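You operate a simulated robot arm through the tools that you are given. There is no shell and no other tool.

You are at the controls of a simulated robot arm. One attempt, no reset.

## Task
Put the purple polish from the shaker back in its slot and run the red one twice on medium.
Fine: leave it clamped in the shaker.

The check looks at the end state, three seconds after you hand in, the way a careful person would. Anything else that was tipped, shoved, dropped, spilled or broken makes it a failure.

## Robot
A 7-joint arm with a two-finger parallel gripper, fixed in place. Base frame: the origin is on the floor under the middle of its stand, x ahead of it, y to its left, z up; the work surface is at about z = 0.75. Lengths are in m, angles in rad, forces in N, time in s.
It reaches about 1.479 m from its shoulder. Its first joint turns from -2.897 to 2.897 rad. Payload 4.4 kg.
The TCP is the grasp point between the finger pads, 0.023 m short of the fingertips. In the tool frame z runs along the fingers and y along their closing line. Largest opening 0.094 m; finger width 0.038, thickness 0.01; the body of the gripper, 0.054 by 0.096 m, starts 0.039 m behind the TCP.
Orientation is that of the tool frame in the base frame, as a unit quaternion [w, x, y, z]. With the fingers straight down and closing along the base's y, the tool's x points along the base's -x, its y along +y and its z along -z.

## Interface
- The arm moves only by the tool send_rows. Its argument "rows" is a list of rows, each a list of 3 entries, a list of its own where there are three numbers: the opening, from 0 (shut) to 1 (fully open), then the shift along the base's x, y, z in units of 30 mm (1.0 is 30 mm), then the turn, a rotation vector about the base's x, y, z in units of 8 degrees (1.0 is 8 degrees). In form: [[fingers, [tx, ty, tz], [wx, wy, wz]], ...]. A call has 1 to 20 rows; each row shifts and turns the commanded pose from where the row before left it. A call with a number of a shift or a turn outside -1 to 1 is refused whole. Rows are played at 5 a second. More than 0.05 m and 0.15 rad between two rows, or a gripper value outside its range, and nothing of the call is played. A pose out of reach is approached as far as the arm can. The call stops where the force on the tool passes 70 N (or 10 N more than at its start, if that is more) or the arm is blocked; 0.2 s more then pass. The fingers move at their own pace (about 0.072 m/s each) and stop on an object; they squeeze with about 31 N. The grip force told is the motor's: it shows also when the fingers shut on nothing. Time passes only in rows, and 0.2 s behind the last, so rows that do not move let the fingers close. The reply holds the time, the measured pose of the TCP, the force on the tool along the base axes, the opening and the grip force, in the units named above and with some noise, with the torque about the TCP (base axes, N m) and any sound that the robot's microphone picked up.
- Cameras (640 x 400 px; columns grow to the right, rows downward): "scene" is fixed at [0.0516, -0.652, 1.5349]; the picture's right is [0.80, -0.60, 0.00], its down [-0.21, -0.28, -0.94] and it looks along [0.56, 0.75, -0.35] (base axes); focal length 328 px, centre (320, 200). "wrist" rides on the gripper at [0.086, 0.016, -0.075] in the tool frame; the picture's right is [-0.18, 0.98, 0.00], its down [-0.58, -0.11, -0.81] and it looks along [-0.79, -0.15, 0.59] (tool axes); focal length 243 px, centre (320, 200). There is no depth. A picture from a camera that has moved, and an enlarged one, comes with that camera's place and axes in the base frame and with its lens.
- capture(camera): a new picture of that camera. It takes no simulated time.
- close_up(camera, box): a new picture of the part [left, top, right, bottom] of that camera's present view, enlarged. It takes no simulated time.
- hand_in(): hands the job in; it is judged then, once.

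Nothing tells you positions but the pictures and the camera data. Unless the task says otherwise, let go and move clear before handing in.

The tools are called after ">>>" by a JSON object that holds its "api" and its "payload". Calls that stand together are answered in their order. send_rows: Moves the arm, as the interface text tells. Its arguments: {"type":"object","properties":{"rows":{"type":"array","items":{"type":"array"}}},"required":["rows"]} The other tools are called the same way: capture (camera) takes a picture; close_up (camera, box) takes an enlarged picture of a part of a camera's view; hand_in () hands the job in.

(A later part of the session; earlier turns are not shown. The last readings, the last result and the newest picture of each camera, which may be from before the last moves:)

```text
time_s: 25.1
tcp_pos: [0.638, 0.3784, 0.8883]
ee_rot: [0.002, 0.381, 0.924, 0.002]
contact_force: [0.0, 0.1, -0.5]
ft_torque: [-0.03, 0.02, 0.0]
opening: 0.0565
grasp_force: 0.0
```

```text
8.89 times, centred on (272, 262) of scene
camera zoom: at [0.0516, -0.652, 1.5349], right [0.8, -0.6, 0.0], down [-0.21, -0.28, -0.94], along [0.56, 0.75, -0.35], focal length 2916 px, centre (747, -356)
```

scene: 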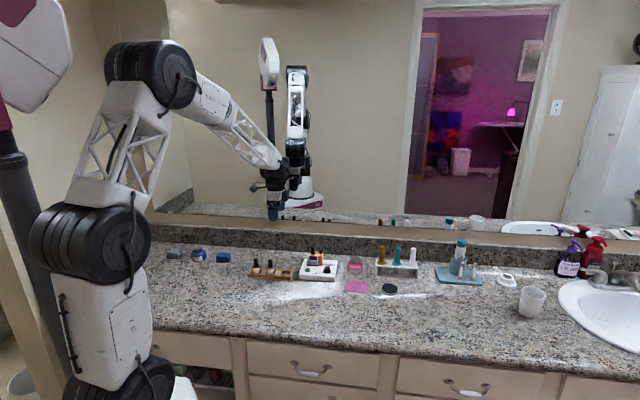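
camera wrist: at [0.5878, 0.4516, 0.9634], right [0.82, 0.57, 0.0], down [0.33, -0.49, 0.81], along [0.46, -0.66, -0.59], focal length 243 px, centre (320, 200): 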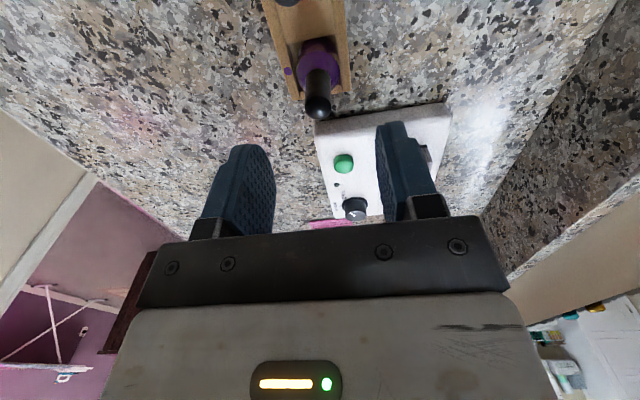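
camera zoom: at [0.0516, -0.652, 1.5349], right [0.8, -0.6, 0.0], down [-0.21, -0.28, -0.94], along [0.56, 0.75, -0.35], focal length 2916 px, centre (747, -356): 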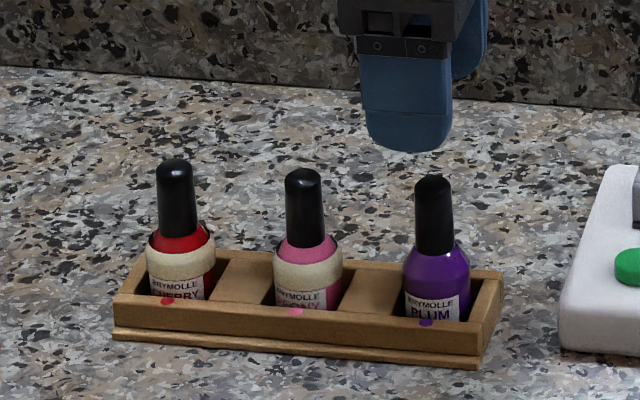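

Purple is seated in its slot next to pink and red. Next I'll move over to above the red bottle (about 0.122 m along −s).

>>> {"api": "send_rows", "payload": {"rows": [[0.6, [-0.716, 0.716, 0.3], [0, 0, 0]], [0.6, [-0.716, 0.716, 0], [0, 0, 0]], [0.6, [-0.716, 0.716, 0], [0, 0, 0]], [0.6, [-0.716, 0.716, 0], [0, 0, 0]], [0.6, [0, 0, 0], [0, 0, 0]]]}}

>>> {"api": "capture", "payload": {"camera": "wrist"}}

>>> {"api": "close_up", "payload": {"camera": "scene", "box": [232, 235, 302, 285]}}

>>> {"api": "close_up", "payload": {"camera": "wrist", "box": [260, 30, 370, 150]}}

```text
time_s: 26.4
tcp_pos: [0.5477, 0.4642, 0.8966]
ee_rot: [0.001, 0.381, 0.925, 0.002]
contact_force: [0.9, 0.1, -0.1]
ft_torque: [-0.03, 0.02, 0.01]
opening: 0.0563
grasp_force: 0.0
```

```text
taken
camera wrist: at [0.4991, 0.537, 0.9703], right [0.82, 0.57, 0.0], down [0.33, -0.49, 0.81], along [0.46, -0.66, -0.59], focal length 243 px, centre (320, 200)
```

wrist: 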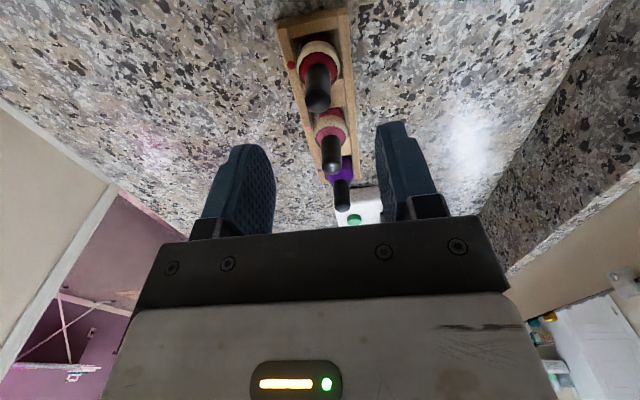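

```text
8.00 times, centred on (267, 260) of scene
camera zoom: at [0.0516, -0.652, 1.5349], right [0.8, -0.6, 0.0], down [-0.21, -0.28, -0.94], along [0.56, 0.75, -0.35], focal length 2624 px, centre (744, -280)
```

zoom: 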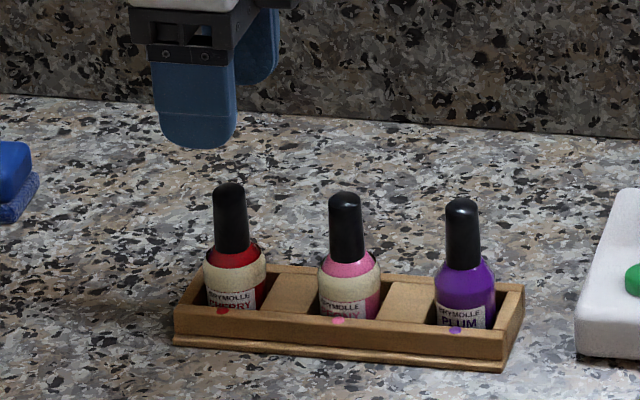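

```text
3.33 times, centred on (315, 90) of wrist
camera zoom: at [0.4991, 0.537, 0.9703], right [0.82, 0.57, 0.0], down [0.33, -0.49, 0.81], along [0.46, -0.66, -0.59], focal length 809 px, centre (337, 567)
```

zoom: 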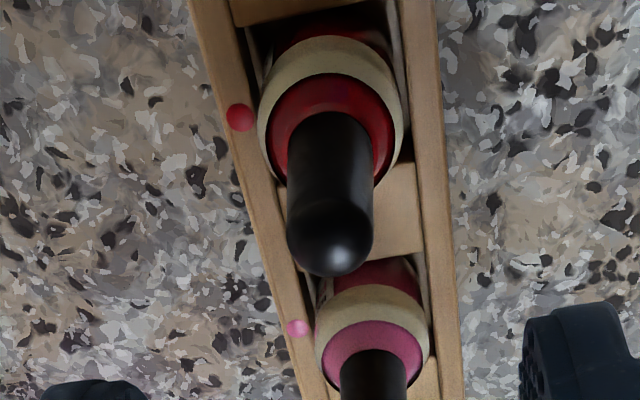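

The red cap lines up with the TCP within about 1 mm. Descending around the red cap.

>>> {"api": "send_rows", "payload": {"rows": [[0.6, [0, 0, -0.7], [0, 0, 0]], [0.6, [0, 0, -0.7], [0, 0, 0]], [0.6, [0, 0, -0.6], [0, 0, 0]], [0.6, [0, 0, -0.3], [0, 0, 0]], [0.6, [0, 0, 0], [0, 0, 0]]]}}

>>> {"api": "capture", "payload": {"camera": "wrist"}}

>>> {"api": "close_up", "payload": {"camera": "scene", "box": [232, 235, 302, 285]}}

```text
time_s: 27.6
tcp_pos: [0.5504, 0.464, 0.829]
ee_rot: [0.001, 0.382, 0.924, 0.002]
contact_force: [-0.5, -0.8, -0.3]
ft_torque: [0.02, -0.01, 0.04]
opening: 0.0563
grasp_force: 0.1
```

```text
taken
camera wrist: at [0.5012, 0.5365, 0.9034], right [0.82, 0.57, 0.0], down [0.33, -0.49, 0.81], along [0.46, -0.66, -0.59], focal length 243 px, centre (320, 200)
```

wrist: 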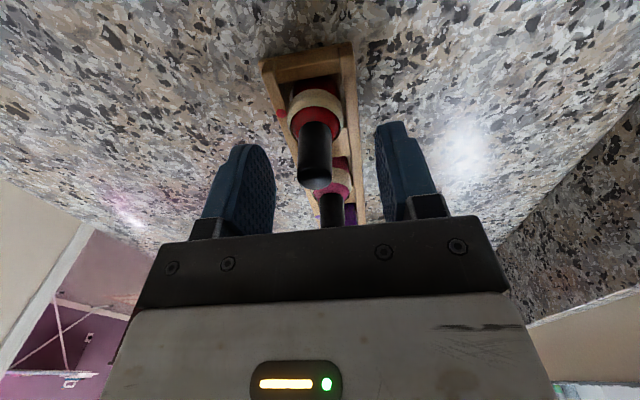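

```text
8.00 times, centred on (267, 260) of scene
camera zoom: at [0.0516, -0.652, 1.5349], right [0.8, -0.6, 0.0], down [-0.21, -0.28, -0.94], along [0.56, 0.75, -0.35], focal length 2624 px, centre (744, -280)
```

zoom: 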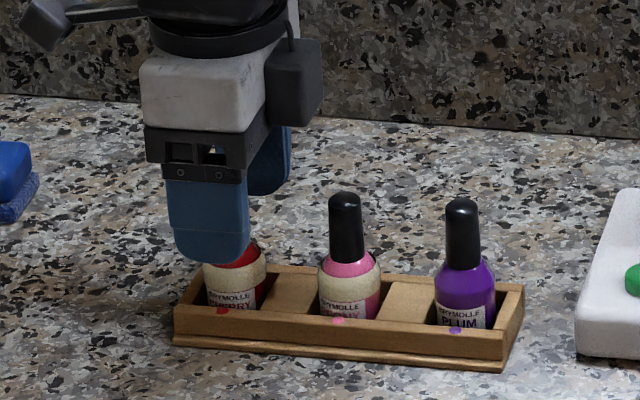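

The cap is about 1.5–2 mm toward the front of my centre line. Nudging and closing on it.

>>> {"api": "send_rows", "payload": {"rows": [[0.6, [-0.04, -0.035, -0.05], [0, 0, 0]], [0.6, [0, 0, 0], [0, 0, 0]], [0.3, [0, 0, 0], [0, 0, 0]], [0.1, [0, 0, 0], [0, 0, 0]], [0.1, [0, 0, 0], [0, 0, 0]], [0.1, [0, 0, 0], [0, 0, 0]]]}}

>>> {"api": "capture", "payload": {"camera": "wrist"}}

```text
time_s: 28.9
tcp_pos: [0.5497, 0.4641, 0.828]
ee_rot: [0.001, 0.382, 0.924, 0.002]
contact_force: [0.2, -0.6, 0.0]
ft_torque: [0.02, 0.01, 0.02]
opening: 0.0166
grasp_force: 31.1
```

```text
taken
camera wrist: at [0.5001, 0.5353, 0.9015], right [0.82, 0.57, 0.0], down [0.33, -0.49, 0.81], along [0.46, -0.66, -0.59], focal length 243 px, centre (320, 200)
```

wrist: 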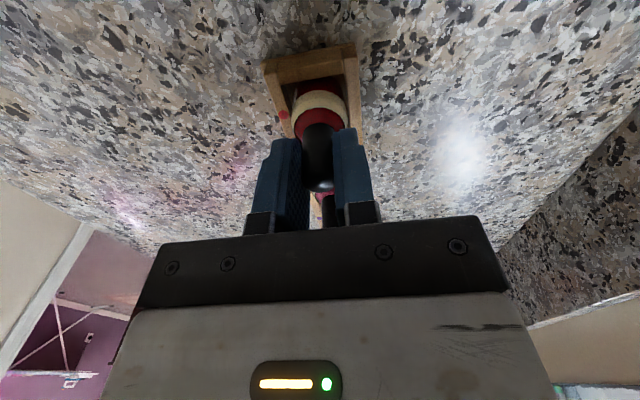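

Red is gripped cleanly. Lifting it straight up about 107 mm to clear the neighbours.

>>> {"api": "send_rows", "payload": {"rows": [[0.1, [0, 0, 0.3], [0, 0, 0]], [0.1, [0, 0, 0.6], [0, 0, 0]], [0.1, [0, 0, 0.9], [0, 0, 0]], [0.1, [0, 0, 0.9], [0, 0, 0]], [0.1, [0, 0, 0.87], [0, 0, 0]], [0.1, [0, 0, 0], [0, 0, 0]]]}}

>>> {"api": "close_up", "payload": {"camera": "scene", "box": [232, 225, 312, 285]}}

```text
time_s: 30.4
tcp_pos: [0.5471, 0.4628, 0.9334]
ee_rot: [0.001, 0.382, 0.924, 0.001]
contact_force: [-0.5, -0.3, -0.1]
ft_torque: [0.01, 0.0, 0.0]
opening: 0.0165
grasp_force: 30.7
```

```text
6.67 times, centred on (272, 255) of scene
camera zoom: at [0.0516, -0.652, 1.5349], right [0.8, -0.6, 0.0], down [-0.21, -0.28, -0.94], along [0.56, 0.75, -0.35], focal length 2187 px, centre (640, -167)
```

zoom: 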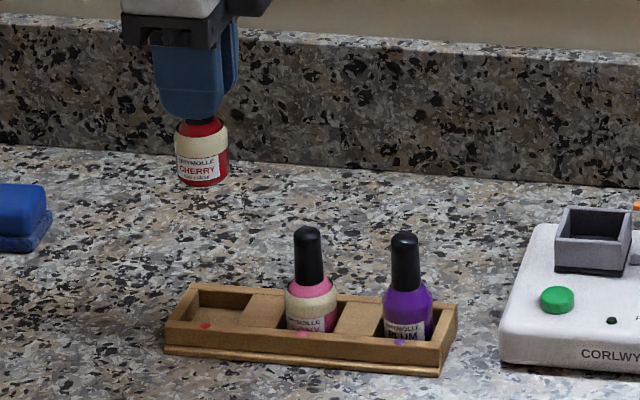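

>>> {"api": "close_up", "payload": {"camera": "wrist", "box": [260, 40, 370, 200]}}

>>> {"api": "close_up", "payload": {"camera": "scene", "box": [245, 230, 275, 255]}}

```text
2.50 times, centred on (315, 120) of wrist
camera zoom: at [0.498, 0.5352, 1.009], right [0.82, 0.57, 0.0], down [0.33, -0.49, 0.81], along [0.46, -0.66, -0.59], focal length 606 px, centre (332, 400)
```

zoom: 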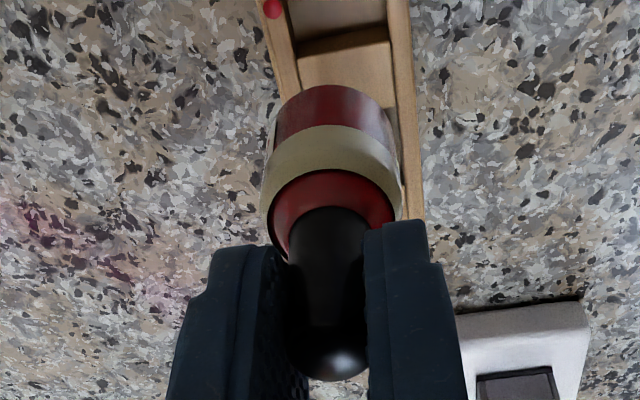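

```text
16.00 times, centred on (260, 242) of scene
camera zoom: at [0.0516, -0.652, 1.5349], right [0.8, -0.6, 0.0], down [-0.21, -0.28, -0.94], along [0.56, 0.75, -0.35], focal length 5248 px, centre (1280, -480)
```

zoom: 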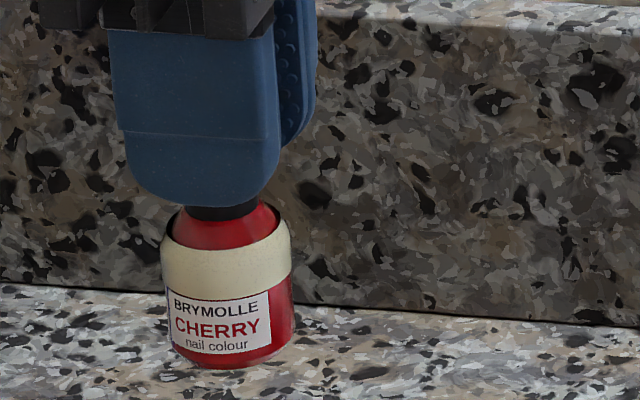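

Red hangs straight and the rack is undisturbed. Carrying it over to above the shaker's box.

>>> {"api": "send_rows", "payload": {"rows": [[0.1, [0.885, -0.461, 0], [0, 0, 0]], [0.1, [0.885, -0.461, 0], [0, 0, 0]], [0.1, [0.885, -0.461, 0], [0, 0, 0]], [0.1, [0.885, -0.461, 0], [0, 0, 0]], [0.1, [0.885, -0.461, 0], [0, 0, 0]], [0.1, [0.885, -0.461, 0], [0, 0, 0]], [0.1, [0.885, -0.461, 0], [0, 0, 0]], [0.1, [0.885, -0.461, 0], [0, 0, 0]], [0.1, [0, 0, 0], [0, 0, 0]]]}}

>>> {"api": "close_up", "payload": {"camera": "wrist", "box": [240, 0, 390, 150]}}

>>> {"api": "close_up", "payload": {"camera": "scene", "box": [290, 225, 350, 275]}}

```text
time_s: 32.4
tcp_pos: [0.7602, 0.3529, 0.9349]
ee_rot: [0.001, 0.381, 0.924, 0.001]
contact_force: [0.3, -0.9, 0.6]
ft_torque: [0.01, 0.0, 0.01]
opening: 0.0167
grasp_force: 31.0
```

```text
2.67 times, centred on (315, 75) of wrist
camera zoom: at [0.7114, 0.4254, 1.0088], right [0.82, 0.57, 0.0], down [0.33, -0.49, 0.81], along [0.46, -0.66, -0.59], focal length 647 px, centre (333, 533)
```

zoom: 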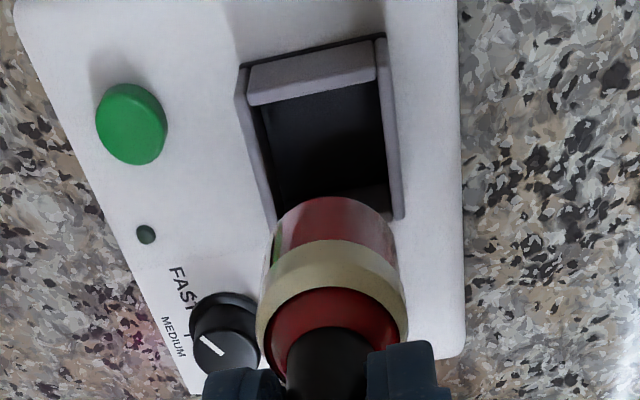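

```text
8.00 times, centred on (320, 250) of scene
camera zoom: at [0.0516, -0.652, 1.5349], right [0.8, -0.6, 0.0], down [-0.21, -0.28, -0.94], along [0.56, 0.75, -0.35], focal length 2624 px, centre (320, -200)
```

zoom: 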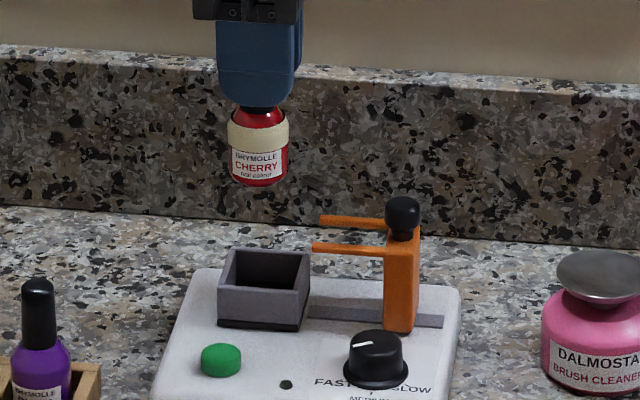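

The bottle is nearly centred over the box (needs about +1.5 mm along s and −1 mm along n). Correcting and lowering to just above the rim for a check.

>>> {"api": "send_rows", "payload": {"rows": [[0.1, [0.007, -0.064, -0.4], [0, 0, 0]], [0.1, [0, 0, -0.6], [0, 0, 0]], [0.1, [0, 0, -0.55], [0, 0, 0]], [0.1, [0, 0, 0], [0, 0, 0]]]}}

>>> {"api": "close_up", "payload": {"camera": "wrist", "box": [240, 0, 390, 150]}}

>>> {"api": "close_up", "payload": {"camera": "scene", "box": [295, 235, 335, 270]}}

```text
time_s: 33.4
tcp_pos: [0.7607, 0.3504, 0.8874]
ee_rot: [0.002, 0.382, 0.924, 0.002]
contact_force: [-0.1, -0.4, -0.7]
ft_torque: [-0.02, -0.02, -0.02]
opening: 0.0163
grasp_force: 30.8
```

```text
2.67 times, centred on (315, 75) of wrist
camera zoom: at [0.7122, 0.4232, 0.9622], right [0.82, 0.57, 0.0], down [0.33, -0.49, 0.81], along [0.46, -0.66, -0.59], focal length 647 px, centre (333, 533)
```

zoom: 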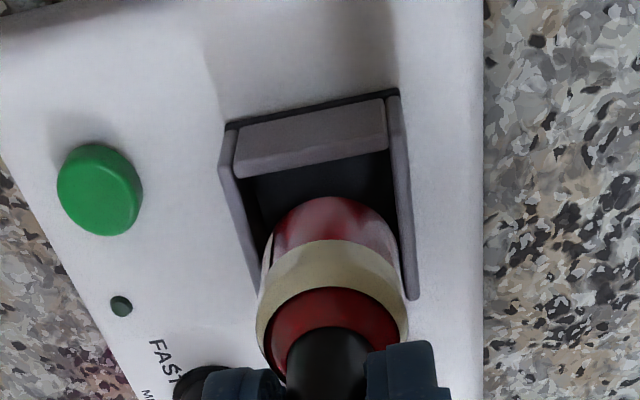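

```text
11.43 times, centred on (315, 252) of scene
camera zoom: at [0.0516, -0.652, 1.5349], right [0.8, -0.6, 0.0], down [-0.21, -0.28, -0.94], along [0.56, 0.75, -0.35], focal length 3749 px, centre (377, -400)
```

zoom: 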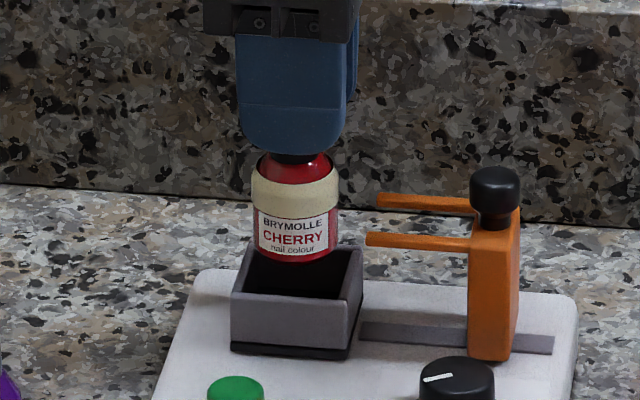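

Well aligned within about 1 mm in both views. Small nudge toward the front and lowering into the box.

>>> {"api": "send_rows", "payload": {"rows": [[0.1, [-0.03, -0.02, -0.1], [0, 0, 0]], [0.1, [0, 0, -0.25], [0, 0, 0]], [0.1, [0, 0, -0.25], [0, 0, 0]], [0.1, [0, 0, -0.2], [0, 0, 0]], [0.1, [0, 0, 0], [0, 0, 0]]]}}

>>> {"api": "close_up", "payload": {"camera": "scene", "box": [295, 235, 335, 270]}}

>>> {"api": "close_up", "payload": {"camera": "wrist", "box": [240, 0, 390, 150]}}

```text
time_s: 34.5
tcp_pos: [0.76, 0.3489, 0.8631]
ee_rot: [0.001, 0.382, 0.924, 0.0]
contact_force: [0.6, -0.5, -0.3]
ft_torque: [-0.01, -0.02, -0.01]
opening: 0.016
grasp_force: 30.8
```

```text
11.43 times, centred on (315, 252) of scene
camera zoom: at [0.0516, -0.652, 1.5349], right [0.8, -0.6, 0.0], down [-0.21, -0.28, -0.94], along [0.56, 0.75, -0.35], focal length 3749 px, centre (377, -400)
```

zoom: 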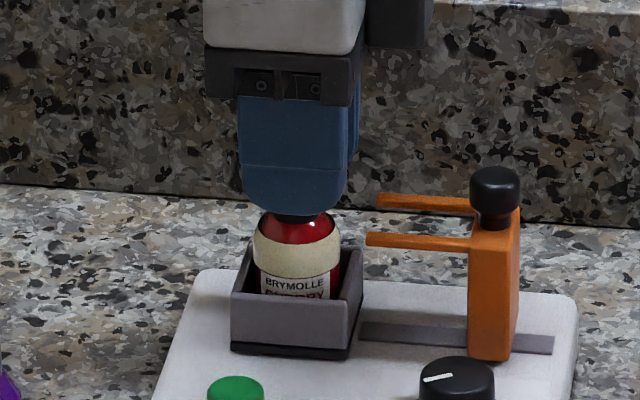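

```text
2.67 times, centred on (315, 75) of wrist
camera zoom: at [0.7114, 0.4213, 0.9382], right [0.82, 0.57, 0.0], down [0.33, -0.49, 0.81], along [0.46, -0.66, -0.59], focal length 647 px, centre (333, 533)
```

zoom: 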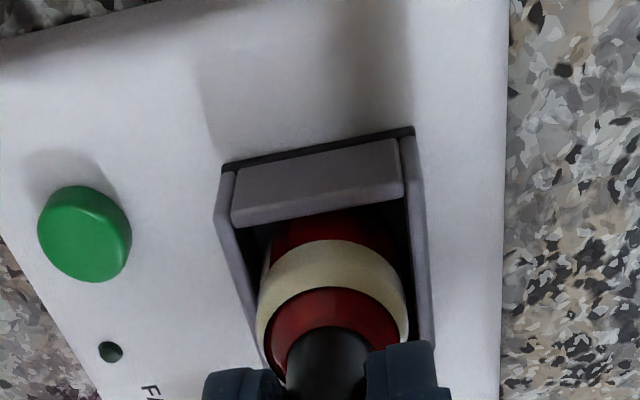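

Bottle is in the box without contact. I'll nudge +1 mm along n and lower gently until it touches.

>>> {"api": "send_rows", "payload": {"rows": [[0.1, [0.025, 0.025, -0.05], [0, 0, 0]], [0.1, [0, 0, -0.05], [0, 0, 0]], [0.1, [0, 0, 0], [0, 0, 0]]]}}

>>> {"api": "send_rows", "payload": {"rows": [[0.1, [0, 0, -0.05], [0, 0, 0]], [0.1, [0, 0, 0], [0, 0, 0]]]}}

```text
time_s: 35.4
tcp_pos: [0.7611, 0.3504, 0.8606]
ee_rot: [0.001, 0.382, 0.924, 0.001]
contact_force: [0.3, 0.1, -0.4]
ft_torque: [-0.02, 0.0, -0.01]
opening: 0.0164
grasp_force: 31.0
```

```text
time_s: 36.0
tcp_pos: [0.7619, 0.3493, 0.858]
ee_rot: [0.001, 0.382, 0.924, 0.001]
contact_force: [-0.5, 0.0, 0.2]
ft_torque: [-0.02, 0.06, -0.02]
opening: 0.0163
grasp_force: 31.2
```

>>> {"api": "send_rows", "payload": {"rows": [[0.1, [0, 0, -0.04], [0, 0, 0]], [0.1, [0, 0, 0], [0, 0, 0]]]}}

```text
time_s: 36.5
tcp_pos: [0.7631, 0.3504, 0.8581]
ee_rot: [0.001, 0.382, 0.924, 0.002]
contact_force: [-2.6, -1.9, 15.1]
ft_torque: [-0.06, 0.13, -0.01]
opening: 0.0163
grasp_force: 30.3
```

Touched bottom (15 N). Ease off slightly, open, and lift away.

>>> {"api": "send_rows", "payload": {"rows": [[0.1, [0, 0, 0.02], [0, 0, 0]], [0.25, [0, 0, 0], [0, 0, 0]], [0.4, [0, 0, 0], [0, 0, 0]], [0.6, [0, 0, 0], [0, 0, 0]], [0.6, [0, 0, 0], [0, 0, 0]], [0.6, [0, 0, 0.5], [0, 0, 0]], [0.6, [0, 0, 0.8], [0, 0, 0]], [0.6, [0, 0, 0.8], [0, 0, 0]], [0.6, [0, 0, 0], [0, 0, 0]]]}}

>>> {"api": "close_up", "payload": {"camera": "wrist", "box": [220, 0, 390, 180]}}

>>> {"api": "close_up", "payload": {"camera": "scene", "box": [290, 235, 350, 280]}}

```text
time_s: 38.5
tcp_pos: [0.7613, 0.3509, 0.922]
ee_rot: [0.002, 0.382, 0.924, 0.002]
contact_force: [-0.3, -0.8, -0.6]
ft_torque: [0.0, -0.02, -0.03]
opening: 0.0563
grasp_force: 0.3
```

```text
2.22 times, centred on (305, 90) of wrist
camera zoom: at [0.7117, 0.4233, 0.9957], right [0.82, 0.57, 0.0], down [0.33, -0.49, 0.81], along [0.46, -0.66, -0.59], focal length 539 px, centre (353, 444)
```

zoom: 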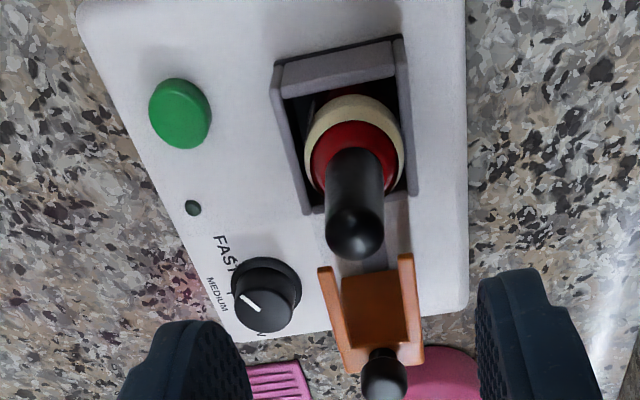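

```text
8.89 times, centred on (320, 258) of scene
camera zoom: at [0.0516, -0.652, 1.5349], right [0.8, -0.6, 0.0], down [-0.21, -0.28, -0.94], along [0.56, 0.75, -0.35], focal length 2916 px, centre (320, -311)
```

zoom: 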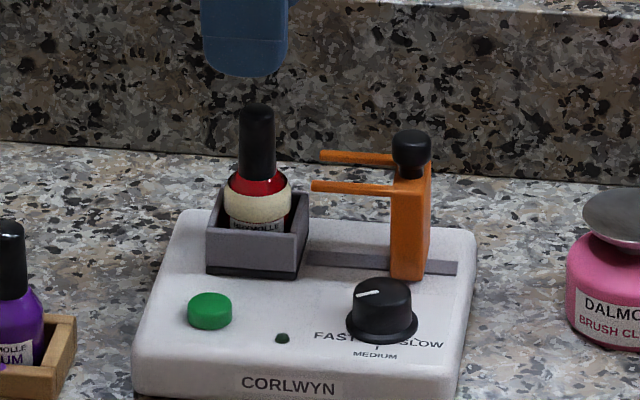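

Red stands in the box like the purple one did. Next: move over the clamp's grip knob at S≈0.3585 to close the clamp.

>>> {"api": "send_rows", "payload": {"rows": [[0.6, [0.518, -0.555, 0], [0, 0, 0]], [0.6, [0.518, -0.555, 0], [0, 0, 0]], [0.6, [0.518, -0.555, 0], [0, 0, 0]], [0.6, [0, 0, 0], [0, 0, 0]]]}}

>>> {"api": "close_up", "payload": {"camera": "wrist", "box": [220, 0, 390, 180]}}

```text
time_s: 39.5
tcp_pos: [0.8083, 0.2996, 0.9211]
ee_rot: [0.001, 0.382, 0.924, 0.002]
contact_force: [0.4, -0.2, 0.6]
ft_torque: [-0.02, 0.0, 0.01]
opening: 0.0565
grasp_force: 0.0
```

```text
2.22 times, centred on (305, 90) of wrist
camera zoom: at [0.7589, 0.3718, 0.9952], right [0.82, 0.57, 0.0], down [0.33, -0.49, 0.81], along [0.46, -0.66, -0.59], focal length 539 px, centre (353, 444)
```

zoom: 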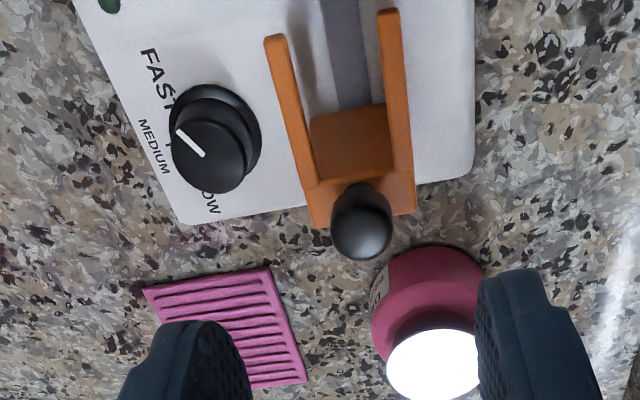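

The grip knob is centred beneath the TCP. Descending to it and closing.

>>> {"api": "send_rows", "payload": {"rows": [[0.6, [0.02, 0.03, -0.7], [0, 0, 0]], [0.6, [0, 0, -0.7], [0, 0, 0]], [0.6, [0, 0, -0.55], [0, 0, 0]], [0.6, [0, 0, 0], [0, 0, 0]]]}}

>>> {"api": "capture", "payload": {"camera": "wrist"}}

```text
time_s: 40.5
tcp_pos: [0.8099, 0.2998, 0.8637]
ee_rot: [0.001, 0.381, 0.924, 0.001]
contact_force: [-0.6, 0.0, -1.2]
ft_torque: [-0.04, -0.02, 0.01]
opening: 0.0562
grasp_force: 0.2
```

```text
taken
camera wrist: at [0.7596, 0.3734, 0.9381], right [0.82, 0.57, 0.0], down [0.33, -0.49, 0.81], along [0.46, -0.66, -0.59], focal length 243 px, centre (320, 200)
```

wrist: 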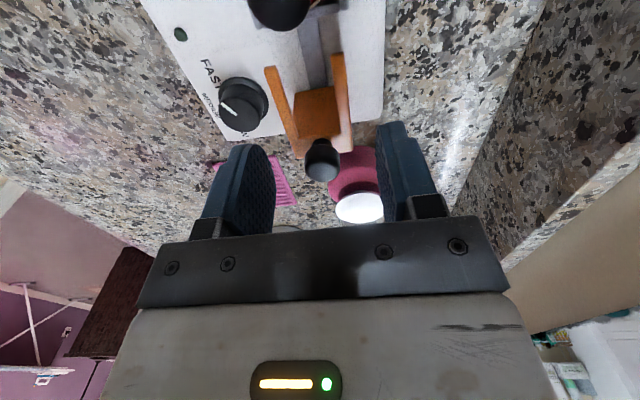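

>>> {"api": "send_rows", "payload": {"rows": [[0.4, [0, 0, 0], [0, 0, 0]], [0.2, [0, 0, 0], [0, 0, 0]], [0.1, [0, 0, 0], [0, 0, 0]], [0.1, [0, 0, 0], [0, 0, 0]], [0.1, [0, 0, 0], [0, 0, 0]]]}}

```text
time_s: 41.8
tcp_pos: [0.81, 0.3011, 0.8633]
ee_rot: [0.001, 0.382, 0.924, 0.002]
contact_force: [10.0, 9.4, -4.1]
ft_torque: [0.03, -0.14, 0.02]
opening: 0.0174
grasp_force: 44.7
```

Gripped. I'll relieve the small side load and slide the clamp back toward the bottle (−s) in stages.

>>> {"api": "send_rows", "payload": {"rows": [[0.1, [0.012, 0.012, 0], [0, 0, 0]], [0.1, [-0.115, 0.1207, 0], [0, 0, 0]], [0.1, [-0.115, 0.1207, 0], [0, 0, 0]], [0.1, [0, 0, 0], [0, 0, 0]]]}}

>>> {"api": "send_rows", "payload": {"rows": [[0.1, [-0.115, 0.119, 0], [0, 0, 0]], [0.1, [-0.115, 0.119, 0], [0, 0, 0]], [0.1, [0, 0, 0], [0, 0, 0]]]}}

>>> {"api": "close_up", "payload": {"camera": "scene", "box": [290, 235, 350, 280]}}

```text
time_s: 42.8
tcp_pos: [0.8019, 0.3075, 0.8632]
ee_rot: [0.002, 0.382, 0.924, 0.001]
contact_force: [15.9, 14.6, -9.1]
ft_torque: [0.23, -0.17, -0.02]
opening: 0.0172
grasp_force: 45.1
```

```text
time_s: 43.5
tcp_pos: [0.7944, 0.316, 0.8645]
ee_rot: [0.0, 0.382, 0.924, 0.002]
contact_force: [-12.0, -12.8, 12.1]
ft_torque: [-0.68, -0.08, -0.04]
opening: 0.0174
grasp_force: 45.8
```

```text
8.89 times, centred on (320, 258) of scene
camera zoom: at [0.0516, -0.652, 1.5349], right [0.8, -0.6, 0.0], down [-0.21, -0.28, -0.94], along [0.56, 0.75, -0.35], focal length 2916 px, centre (320, -311)
```

zoom: 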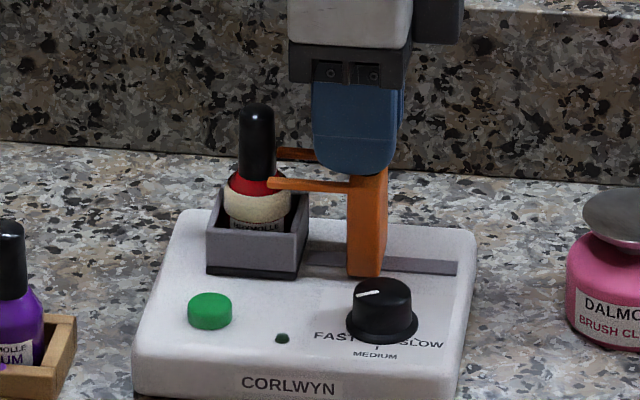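

Sliding works with the fork passing around the neck above the band. Continuing.

>>> {"api": "send_rows", "payload": {"rows": [[0.1, [-0.015, -0.015, 0], [0, 0, 0]], [0.1, [-0.118, 0.118, 0], [0, 0, 0]], [0.1, [-0.118, 0.118, 0], [0, 0, 0]], [0.1, [0, 0, 0], [0, 0, 0]]]}}

>>> {"api": "close_up", "payload": {"camera": "scene", "box": [290, 235, 350, 280]}}

```text
time_s: 44.5
tcp_pos: [0.787, 0.3224, 0.8633]
ee_rot: [0.001, 0.383, 0.924, 0.001]
contact_force: [3.9, 2.4, 6.2]
ft_torque: [0.27, 0.36, -0.02]
opening: 0.0173
grasp_force: 45.0
```

```text
8.89 times, centred on (320, 258) of scene
camera zoom: at [0.0516, -0.652, 1.5349], right [0.8, -0.6, 0.0], down [-0.21, -0.28, -0.94], along [0.56, 0.75, -0.35], focal length 2916 px, centre (320, -311)
```

zoom: 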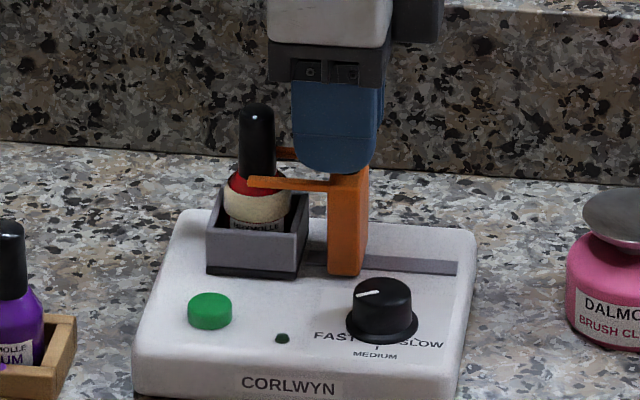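

About 9 mm remains to the original clamped position. Moving 6 mm, then small steps until it meets resistance.

>>> {"api": "send_rows", "payload": {"rows": [[0.1, [-0.094, 0.094, 0], [0, 0, 0]], [0.1, [-0.047, 0.047, 0], [0, 0, 0]], [0.1, [0, 0, 0], [0, 0, 0]]]}}

>>> {"api": "send_rows", "payload": {"rows": [[0.1, [-0.03, 0.03, 0], [0, 0, 0]], [0.1, [0, 0, 0], [0, 0, 0]]]}}

>>> {"api": "close_up", "payload": {"camera": "scene", "box": [290, 235, 350, 280]}}

```text
time_s: 45.4
tcp_pos: [0.7829, 0.3272, 0.8636]
ee_rot: [0.002, 0.382, 0.924, 0.001]
contact_force: [12.0, 10.8, 1.7]
ft_torque: [-0.02, -0.28, 0.03]
opening: 0.0171
grasp_force: 44.7
```

```text
time_s: 46.0
tcp_pos: [0.7823, 0.3286, 0.8629]
ee_rot: [0.002, 0.382, 0.924, 0.001]
contact_force: [12.7, 11.7, 8.1]
ft_torque: [0.22, 0.05, 0.02]
opening: 0.0176
grasp_force: 45.0
```

```text
8.89 times, centred on (320, 258) of scene
camera zoom: at [0.0516, -0.652, 1.5349], right [0.8, -0.6, 0.0], down [-0.21, -0.28, -0.94], along [0.56, 0.75, -0.35], focal length 2916 px, centre (320, -311)
```

zoom: 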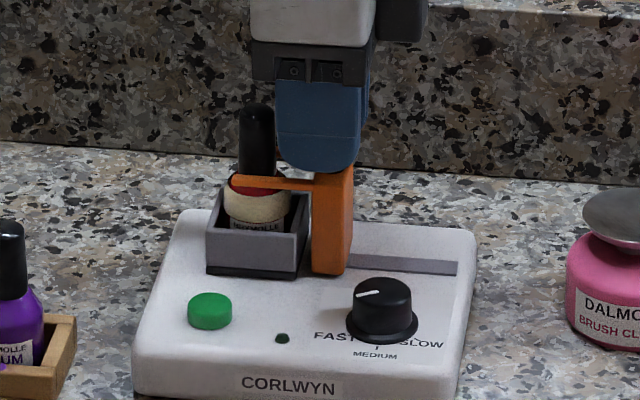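

Nearly at the original clamped position. A couple more 1 mm steps to feel the stop.

>>> {"api": "send_rows", "payload": {"rows": [[0.1, [-0.012, 0.036, 0], [0, 0, 0]], [0.1, [0, 0, 0], [0, 0, 0]]]}}

>>> {"api": "send_rows", "payload": {"rows": [[0.1, [-0.024, 0.024, 0], [0, 0, 0]], [0.1, [0, 0, 0], [0, 0, 0]]]}}

>>> {"api": "close_up", "payload": {"camera": "scene", "box": [308, 244, 338, 264]}}

```text
time_s: 46.5
tcp_pos: [0.782, 0.3292, 0.8633]
ee_rot: [0.001, 0.382, 0.924, 0.001]
contact_force: [-5.4, -6.2, 23.0]
ft_torque: [-0.64, -0.25, -0.04]
opening: 0.0175
grasp_force: 45.0
```

```text
time_s: 47.1
tcp_pos: [0.7817, 0.3285, 0.8643]
ee_rot: [0.0, 0.381, 0.925, 0.002]
contact_force: [-15.2, -15.4, 35.5]
ft_torque: [-0.52, 0.3, -0.09]
opening: 0.0175
grasp_force: 45.4
```

```text
16.00 times, centred on (323, 254) of scene
camera zoom: at [0.0516, -0.652, 1.5349], right [0.8, -0.6, 0.0], down [-0.21, -0.28, -0.94], along [0.56, 0.75, -0.35], focal length 5248 px, centre (272, -664)
```

zoom: 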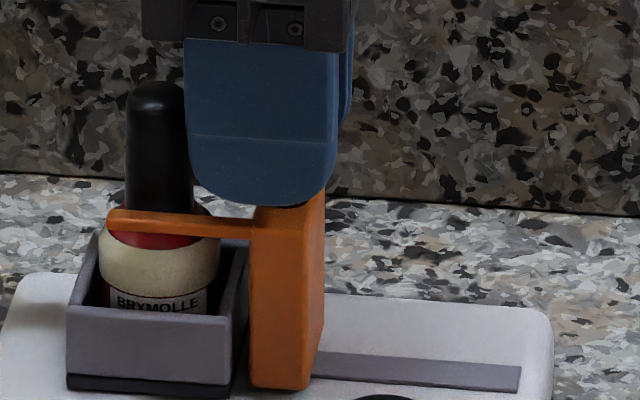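

The clamp is back at its original closed position (same pixels as at the start). I'll relieve the loads, release and rise.

>>> {"api": "send_rows", "payload": {"rows": [[0.1, [0, -0.02, 0.03], [0, 0, 0]], [0.1, [0, 0, 0], [0, 0, 0]]]}}

>>> {"api": "send_rows", "payload": {"rows": [[0.2, [0, 0, 0], [0, 0, 0]], [0.4, [0, 0, 0], [0, 0, 0]], [0.5, [0, 0, 0], [0, 0, 0]], [0.5, [0, 0, 0], [0, 0, 0]], [0.5, [0, 0, 0.5], [0, 0, 0]], [0.5, [0, 0, 0.8], [0, 0, 0]], [0.5, [0, 0, 0.8], [0, 0, 0]], [0.5, [0, 0, 0], [0, 0, 0]]]}}

>>> {"api": "close_up", "payload": {"camera": "scene", "box": [308, 244, 338, 264]}}

>>> {"api": "close_up", "payload": {"camera": "wrist", "box": [220, 0, 390, 180]}}

```text
time_s: 47.8
tcp_pos: [0.7815, 0.3297, 0.8639]
ee_rot: [0.001, 0.382, 0.924, 0.001]
contact_force: [-0.9, -0.7, 14.9]
ft_torque: [-0.54, -0.42, -0.02]
opening: 0.0175
grasp_force: 45.2
```

```text
time_s: 49.5
tcp_pos: [0.7811, 0.3304, 0.9289]
ee_rot: [0.001, 0.382, 0.924, 0.001]
contact_force: [0.4, -0.3, -0.3]
ft_torque: [0.01, 0.01, 0.03]
opening: 0.0471
grasp_force: 0.0
```

```text
16.00 times, centred on (323, 254) of scene
camera zoom: at [0.0516, -0.652, 1.5349], right [0.8, -0.6, 0.0], down [-0.21, -0.28, -0.94], along [0.56, 0.75, -0.35], focal length 5248 px, centre (272, -664)
```

zoom: 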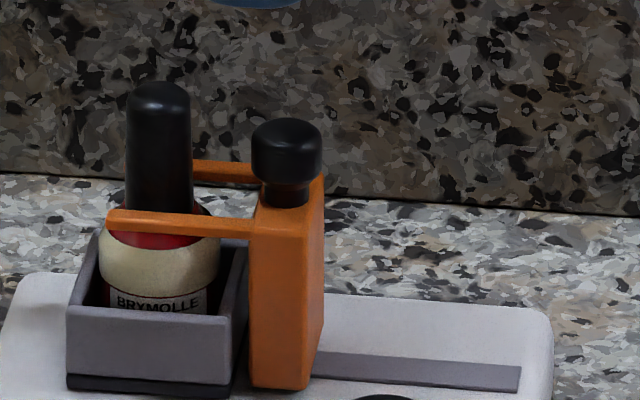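

```text
2.22 times, centred on (305, 90) of wrist
camera zoom: at [0.7315, 0.4025, 1.0034], right [0.82, 0.57, 0.0], down [0.33, -0.49, 0.81], along [0.46, -0.66, -0.59], focal length 539 px, centre (353, 444)
```

zoom: 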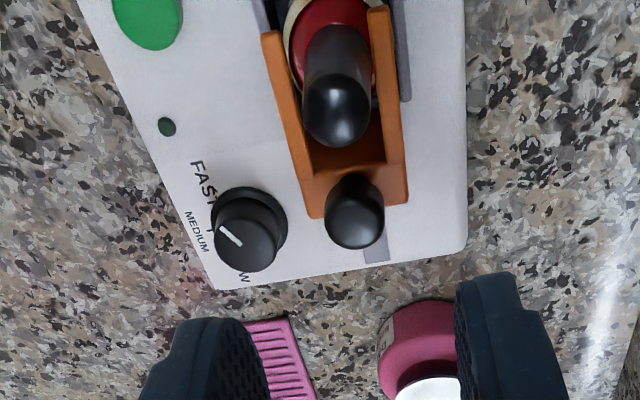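

Red is clamped exactly as purple was. Now the speed knob: I'll rotate the gripper +90° (closing along s) and move above the knob to see the pointer and labels.

>>> {"api": "send_rows", "payload": {"rows": [[0.5, [-0.027, -0.173, 0.15], [0, 0, 0.9375]], [0.5, [-0.027, -0.173, 0.15], [0, 0, 0.9375]], [0.5, [-0.027, -0.173, 0.15], [0, 0, 0.9375]], [0.5, [-0.027, -0.173, 0.15], [0, 0, 0.9375]], [0.5, [-0.027, -0.173, 0.15], [0, 0, 0.9375]], [0.5, [-0.027, -0.173, 0.15], [0, 0, 0.9375]], [0.5, [-0.027, -0.173, 0.15], [0, 0, 0.9375]], [0.5, [-0.027, -0.173, 0.15], [0, 0, 0.9375]], [0.5, [-0.027, -0.173, 0.15], [0, 0, 0.9375]], [0.5, [-0.027, -0.173, 0.15], [0, 0, 0.9375]], [0.5, [-0.027, -0.173, 0], [0, 0, 0.9375]], [0.5, [-0.027, -0.173, 0], [0, 0, 0.9375]], [0.5, [0, 0, 0], [0, 0, 0]]]}}

>>> {"api": "capture", "payload": {"camera": "wrist"}}

>>> {"api": "capture", "payload": {"camera": "scene"}}

```text
time_s: 52.4
tcp_pos: [0.7707, 0.2665, 0.9706]
ee_rot: [0.0, -0.385, 0.923, 0.002]
contact_force: [0.7, 0.7, 0.2]
ft_torque: [0.02, 0.01, 0.0]
opening: 0.047
grasp_force: 0.1
```

```text
taken
camera wrist: at [0.6995, 0.2162, 1.0457], right [-0.57, 0.82, 0.0], down [0.49, 0.33, 0.81], along [0.66, 0.46, -0.59], focal length 243 px, centre (320, 200)
```

wrist: 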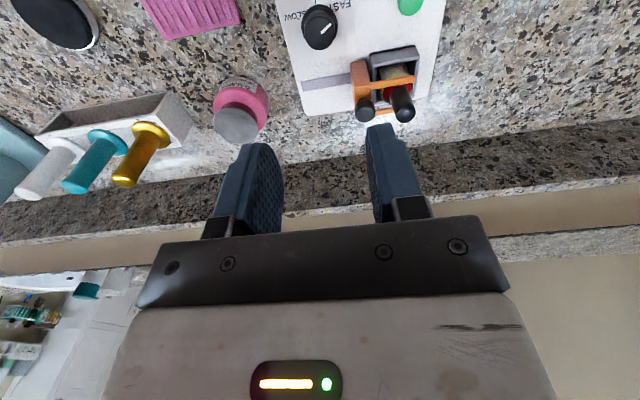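

```text
taken
```

scene: 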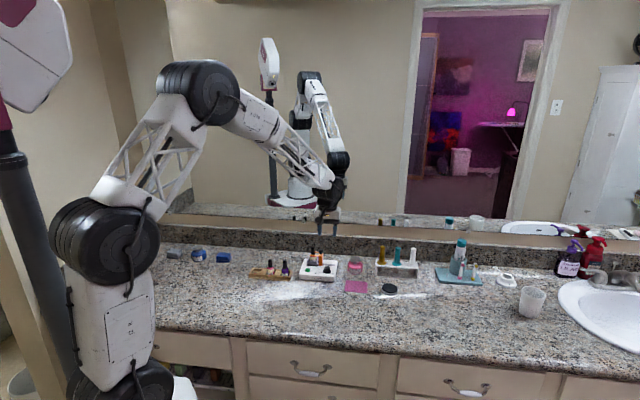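

>>> {"api": "close_up", "payload": {"camera": "wrist", "box": [270, 0, 370, 90]}}

```text
4.44 times, centred on (320, 45) of wrist
camera zoom: at [0.6995, 0.2162, 1.0457], right [-0.57, 0.82, 0.0], down [0.49, 0.33, 0.81], along [0.66, 0.46, -0.59], focal length 1078 px, centre (320, 889)
```

zoom: 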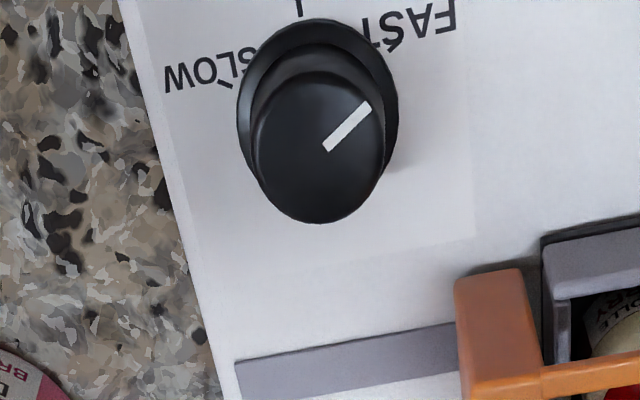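

Now it's clear: the pointer sits about 60° to the left of front (FAST), the MEDIUM tick is straight to the front. I'll descend partway over the knob and check centring.

>>> {"api": "send_rows", "payload": {"rows": [[0.5, [0, 0, -0.9], [0, 0, 0]], [0.5, [0, 0, -0.9], [0, 0, 0]], [0.5, [0, 0, -0.9], [0, 0, 0]], [0.5, [0, 0, -0.9], [0, 0, 0]], [0.5, [0, 0, -0.9], [0, 0, 0]], [0.5, [0, 0, 0], [0, 0, 0]]]}}

>>> {"api": "capture", "payload": {"camera": "wrist"}}

>>> {"api": "close_up", "payload": {"camera": "scene", "box": [290, 230, 360, 285]}}

```text
time_s: 53.8
tcp_pos: [0.7696, 0.2654, 0.8351]
ee_rot: [0.0, -0.384, 0.923, 0.001]
contact_force: [-0.2, 1.1, 0.1]
ft_torque: [0.02, 0.0, -0.02]
opening: 0.047
grasp_force: 0.1
```

```text
taken
camera wrist: at [0.6976, 0.2153, 0.91], right [-0.57, 0.82, 0.0], down [0.49, 0.33, 0.81], along [0.66, 0.46, -0.59], focal length 243 px, centre (320, 200)
```

wrist: 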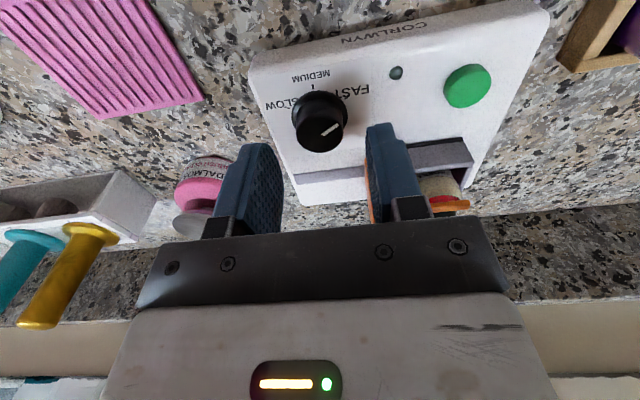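

```text
7.27 times, centred on (325, 258) of scene
camera zoom: at [0.0516, -0.652, 1.5349], right [0.8, -0.6, 0.0], down [-0.21, -0.28, -0.94], along [0.56, 0.75, -0.35], focal length 2386 px, centre (284, -218)
```

zoom: 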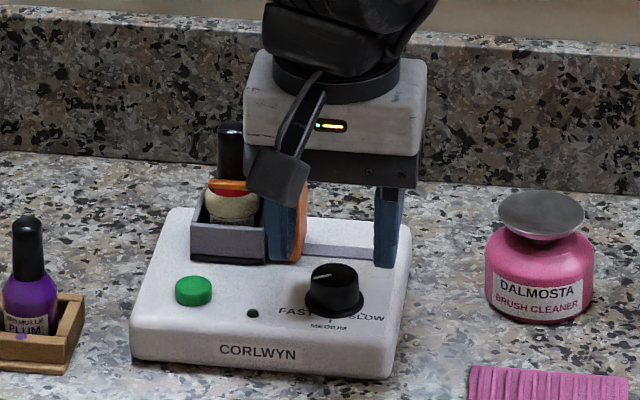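

>>> {"api": "close_up", "payload": {"camera": "wrist", "box": [270, 70, 370, 170]}}

>>> {"api": "close_up", "payload": {"camera": "scene", "box": [312, 245, 342, 278]}}

```text
4.00 times, centred on (320, 120) of wrist
camera zoom: at [0.6976, 0.2153, 0.91], right [-0.57, 0.82, 0.0], down [0.49, 0.33, 0.81], along [0.66, 0.46, -0.59], focal length 970 px, centre (320, 520)
```

zoom: 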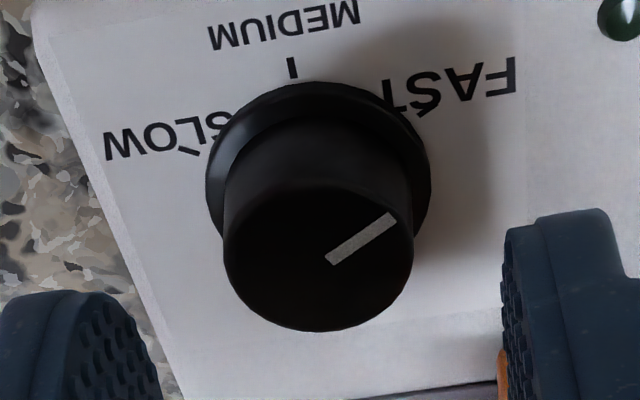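

```text
12.12 times, centred on (327, 262) of scene
camera zoom: at [0.0516, -0.652, 1.5349], right [0.8, -0.6, 0.0], down [-0.21, -0.28, -0.94], along [0.56, 0.75, -0.35], focal length 3976 px, centre (235, -546)
```

zoom: 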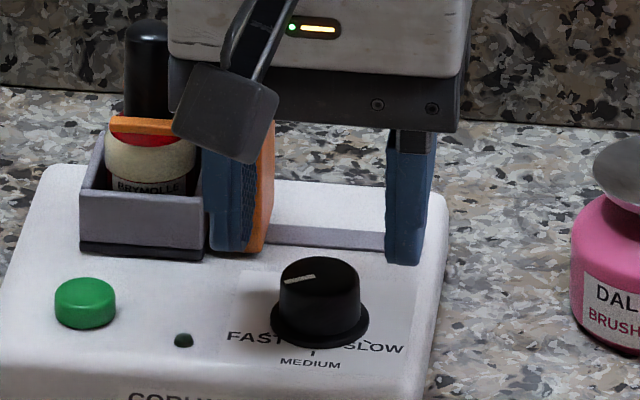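

The knob is centred between the fingers to within about 1 mm. Descending 25 mm and closing on it.

>>> {"api": "send_rows", "payload": {"rows": [[0.5, [0.02, 0.0, -0.3], [0, 0, 0]], [0.5, [0, 0, -0.3], [0, 0, 0]], [0.5, [0, 0, -0.23], [0, 0, 0]], [0.5, [0, 0, 0], [0, 0, 0]]]}}

>>> {"api": "close_up", "payload": {"camera": "wrist", "box": [250, 70, 390, 200]}}

>>> {"api": "close_up", "payload": {"camera": "scene", "box": [312, 245, 342, 278]}}

```text
time_s: 54.8
tcp_pos: [0.7739, 0.2655, 0.8107]
ee_rot: [0.0, -0.383, 0.924, 0.002]
contact_force: [-0.1, 0.2, -0.2]
ft_torque: [-0.01, -0.01, 0.03]
opening: 0.047
grasp_force: 0.1
```

```text
3.08 times, centred on (320, 135) of wrist
camera zoom: at [0.7019, 0.2159, 0.8857], right [-0.57, 0.82, 0.0], down [0.49, 0.33, 0.81], along [0.66, 0.46, -0.59], focal length 746 px, centre (320, 400)
```

zoom: 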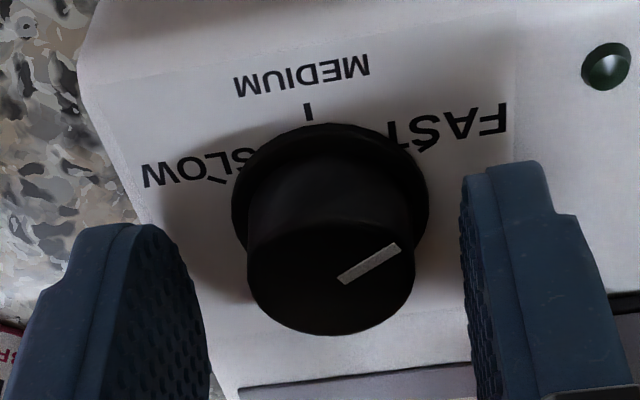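

```text
12.12 times, centred on (327, 262) of scene
camera zoom: at [0.0516, -0.652, 1.5349], right [0.8, -0.6, 0.0], down [-0.21, -0.28, -0.94], along [0.56, 0.75, -0.35], focal length 3976 px, centre (235, -546)
```

zoom: 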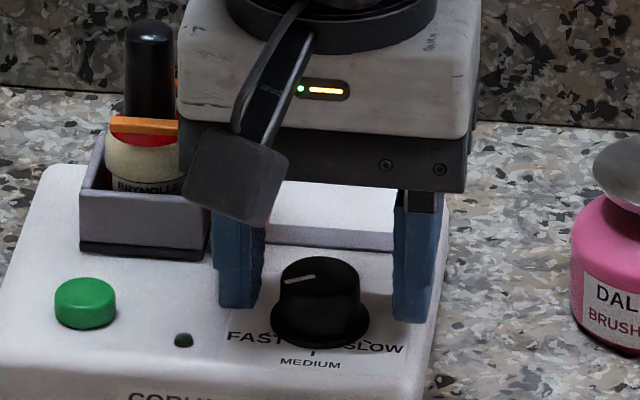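

The arm settled about 2–3 mm off toward +x; I'll shift back so that the knob's axis is centred, then recheck.

>>> {"api": "send_rows", "payload": {"rows": [[0.5, [-0.09, 0, 0], [0, 0, 0]], [0.5, [0, 0, 0], [0, 0, 0]], [0.5, [0, 0, 0], [0, 0, 0]]]}}

>>> {"api": "close_up", "payload": {"camera": "wrist", "box": [250, 70, 390, 200]}}

```text
time_s: 55.5
tcp_pos: [0.7717, 0.2665, 0.8112]
ee_rot: [-0.001, -0.383, 0.924, 0.002]
contact_force: [-0.8, 1.3, -0.4]
ft_torque: [0.0, -0.02, -0.04]
opening: 0.0469
grasp_force: 0.0
```

```text
3.08 times, centred on (320, 135) of wrist
camera zoom: at [0.6985, 0.2165, 0.8857], right [-0.57, 0.82, 0.0], down [0.49, 0.33, 0.81], along [0.66, 0.46, -0.59], focal length 746 px, centre (320, 400)
```

zoom: 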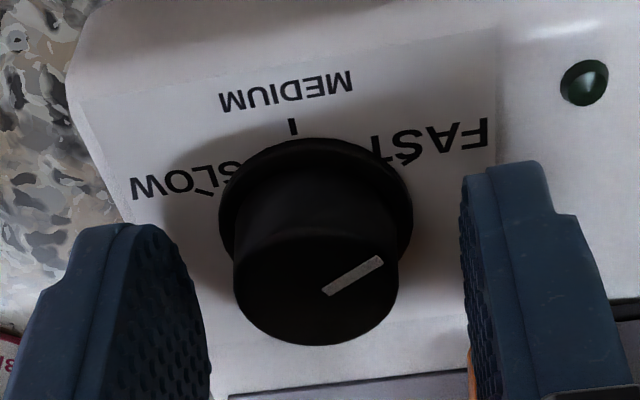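

Now well-centred. Closing on the speed knob.

>>> {"api": "send_rows", "payload": {"rows": [[0.3, [0, 0, 0], [0, 0, 0]], [0.2, [0, 0, 0], [0, 0, 0]], [0.2, [0, 0, 0], [0, 0, 0]], [0.2, [0, 0, 0], [0, 0, 0]]]}}

>>> {"api": "close_up", "payload": {"camera": "wrist", "box": [250, 70, 390, 200]}}

```text
time_s: 56.5
tcp_pos: [0.7698, 0.2658, 0.8114]
ee_rot: [0.0, -0.383, 0.924, 0.002]
contact_force: [12.5, -12.5, -3.7]
ft_torque: [-0.16, -0.35, 0.1]
opening: 0.0275
grasp_force: 45.7
```

```text
3.08 times, centred on (320, 135) of wrist
camera zoom: at [0.6988, 0.2162, 0.8856], right [-0.57, 0.82, 0.0], down [0.49, 0.33, 0.81], along [0.66, 0.46, -0.59], focal length 746 px, centre (320, 400)
```

zoom: 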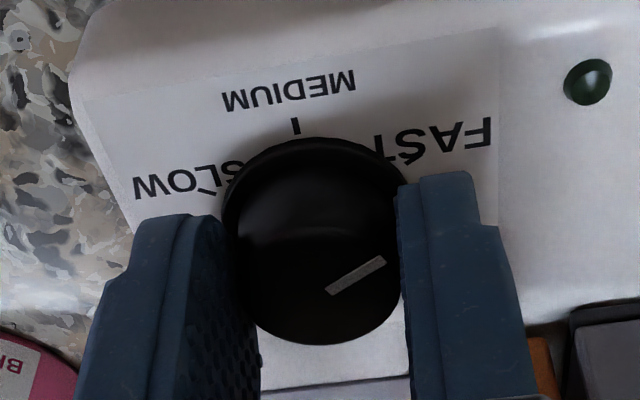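

Gripped; there's a small +s side load (18 N), which I'll relieve, then turn +15° and check.

>>> {"api": "send_rows", "payload": {"rows": [[0.2, [0.012, -0.012, 0], [0, 0, 0]], [0.2, [0, 0, 0], [0, 0, 0.9375]], [0.2, [0, 0, 0], [0, 0, 0.9375]], [0.2, [0, 0, 0], [0, 0, 0]]]}}

>>> {"api": "close_up", "payload": {"camera": "scene", "box": [312, 245, 342, 278]}}

>>> {"api": "close_up", "payload": {"camera": "wrist", "box": [250, 70, 390, 200]}}

```text
time_s: 57.5
tcp_pos: [0.7703, 0.2666, 0.8107]
ee_rot: [-0.001, -0.501, 0.866, 0.002]
contact_force: [11.3, 13.4, -22.7]
ft_torque: [0.15, -0.2, -0.01]
opening: 0.0272
grasp_force: 44.7
```

```text
12.12 times, centred on (327, 262) of scene
camera zoom: at [0.0516, -0.652, 1.5349], right [0.8, -0.6, 0.0], down [-0.21, -0.28, -0.94], along [0.56, 0.75, -0.35], focal length 3976 px, centre (235, -546)
```

zoom: 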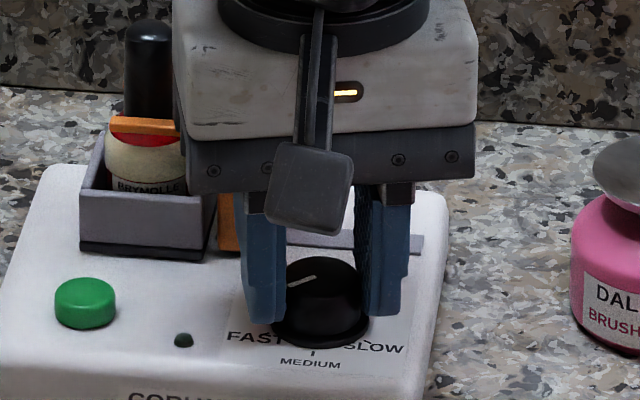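

```text
3.08 times, centred on (320, 135) of wrist
camera zoom: at [0.7139, 0.1986, 0.8858], right [-0.76, 0.65, 0.0], down [0.39, 0.45, 0.81], along [0.52, 0.61, -0.59], focal length 746 px, centre (320, 400)
```

zoom: 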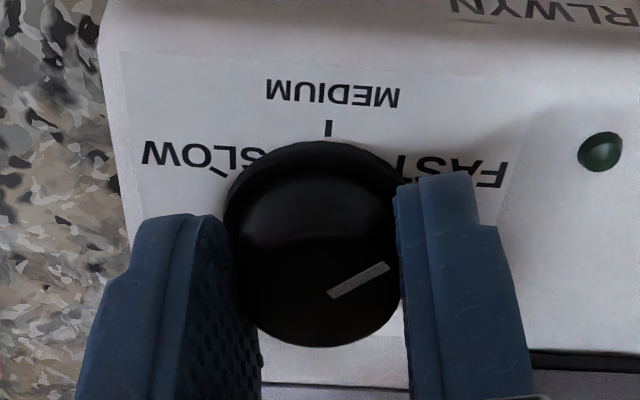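

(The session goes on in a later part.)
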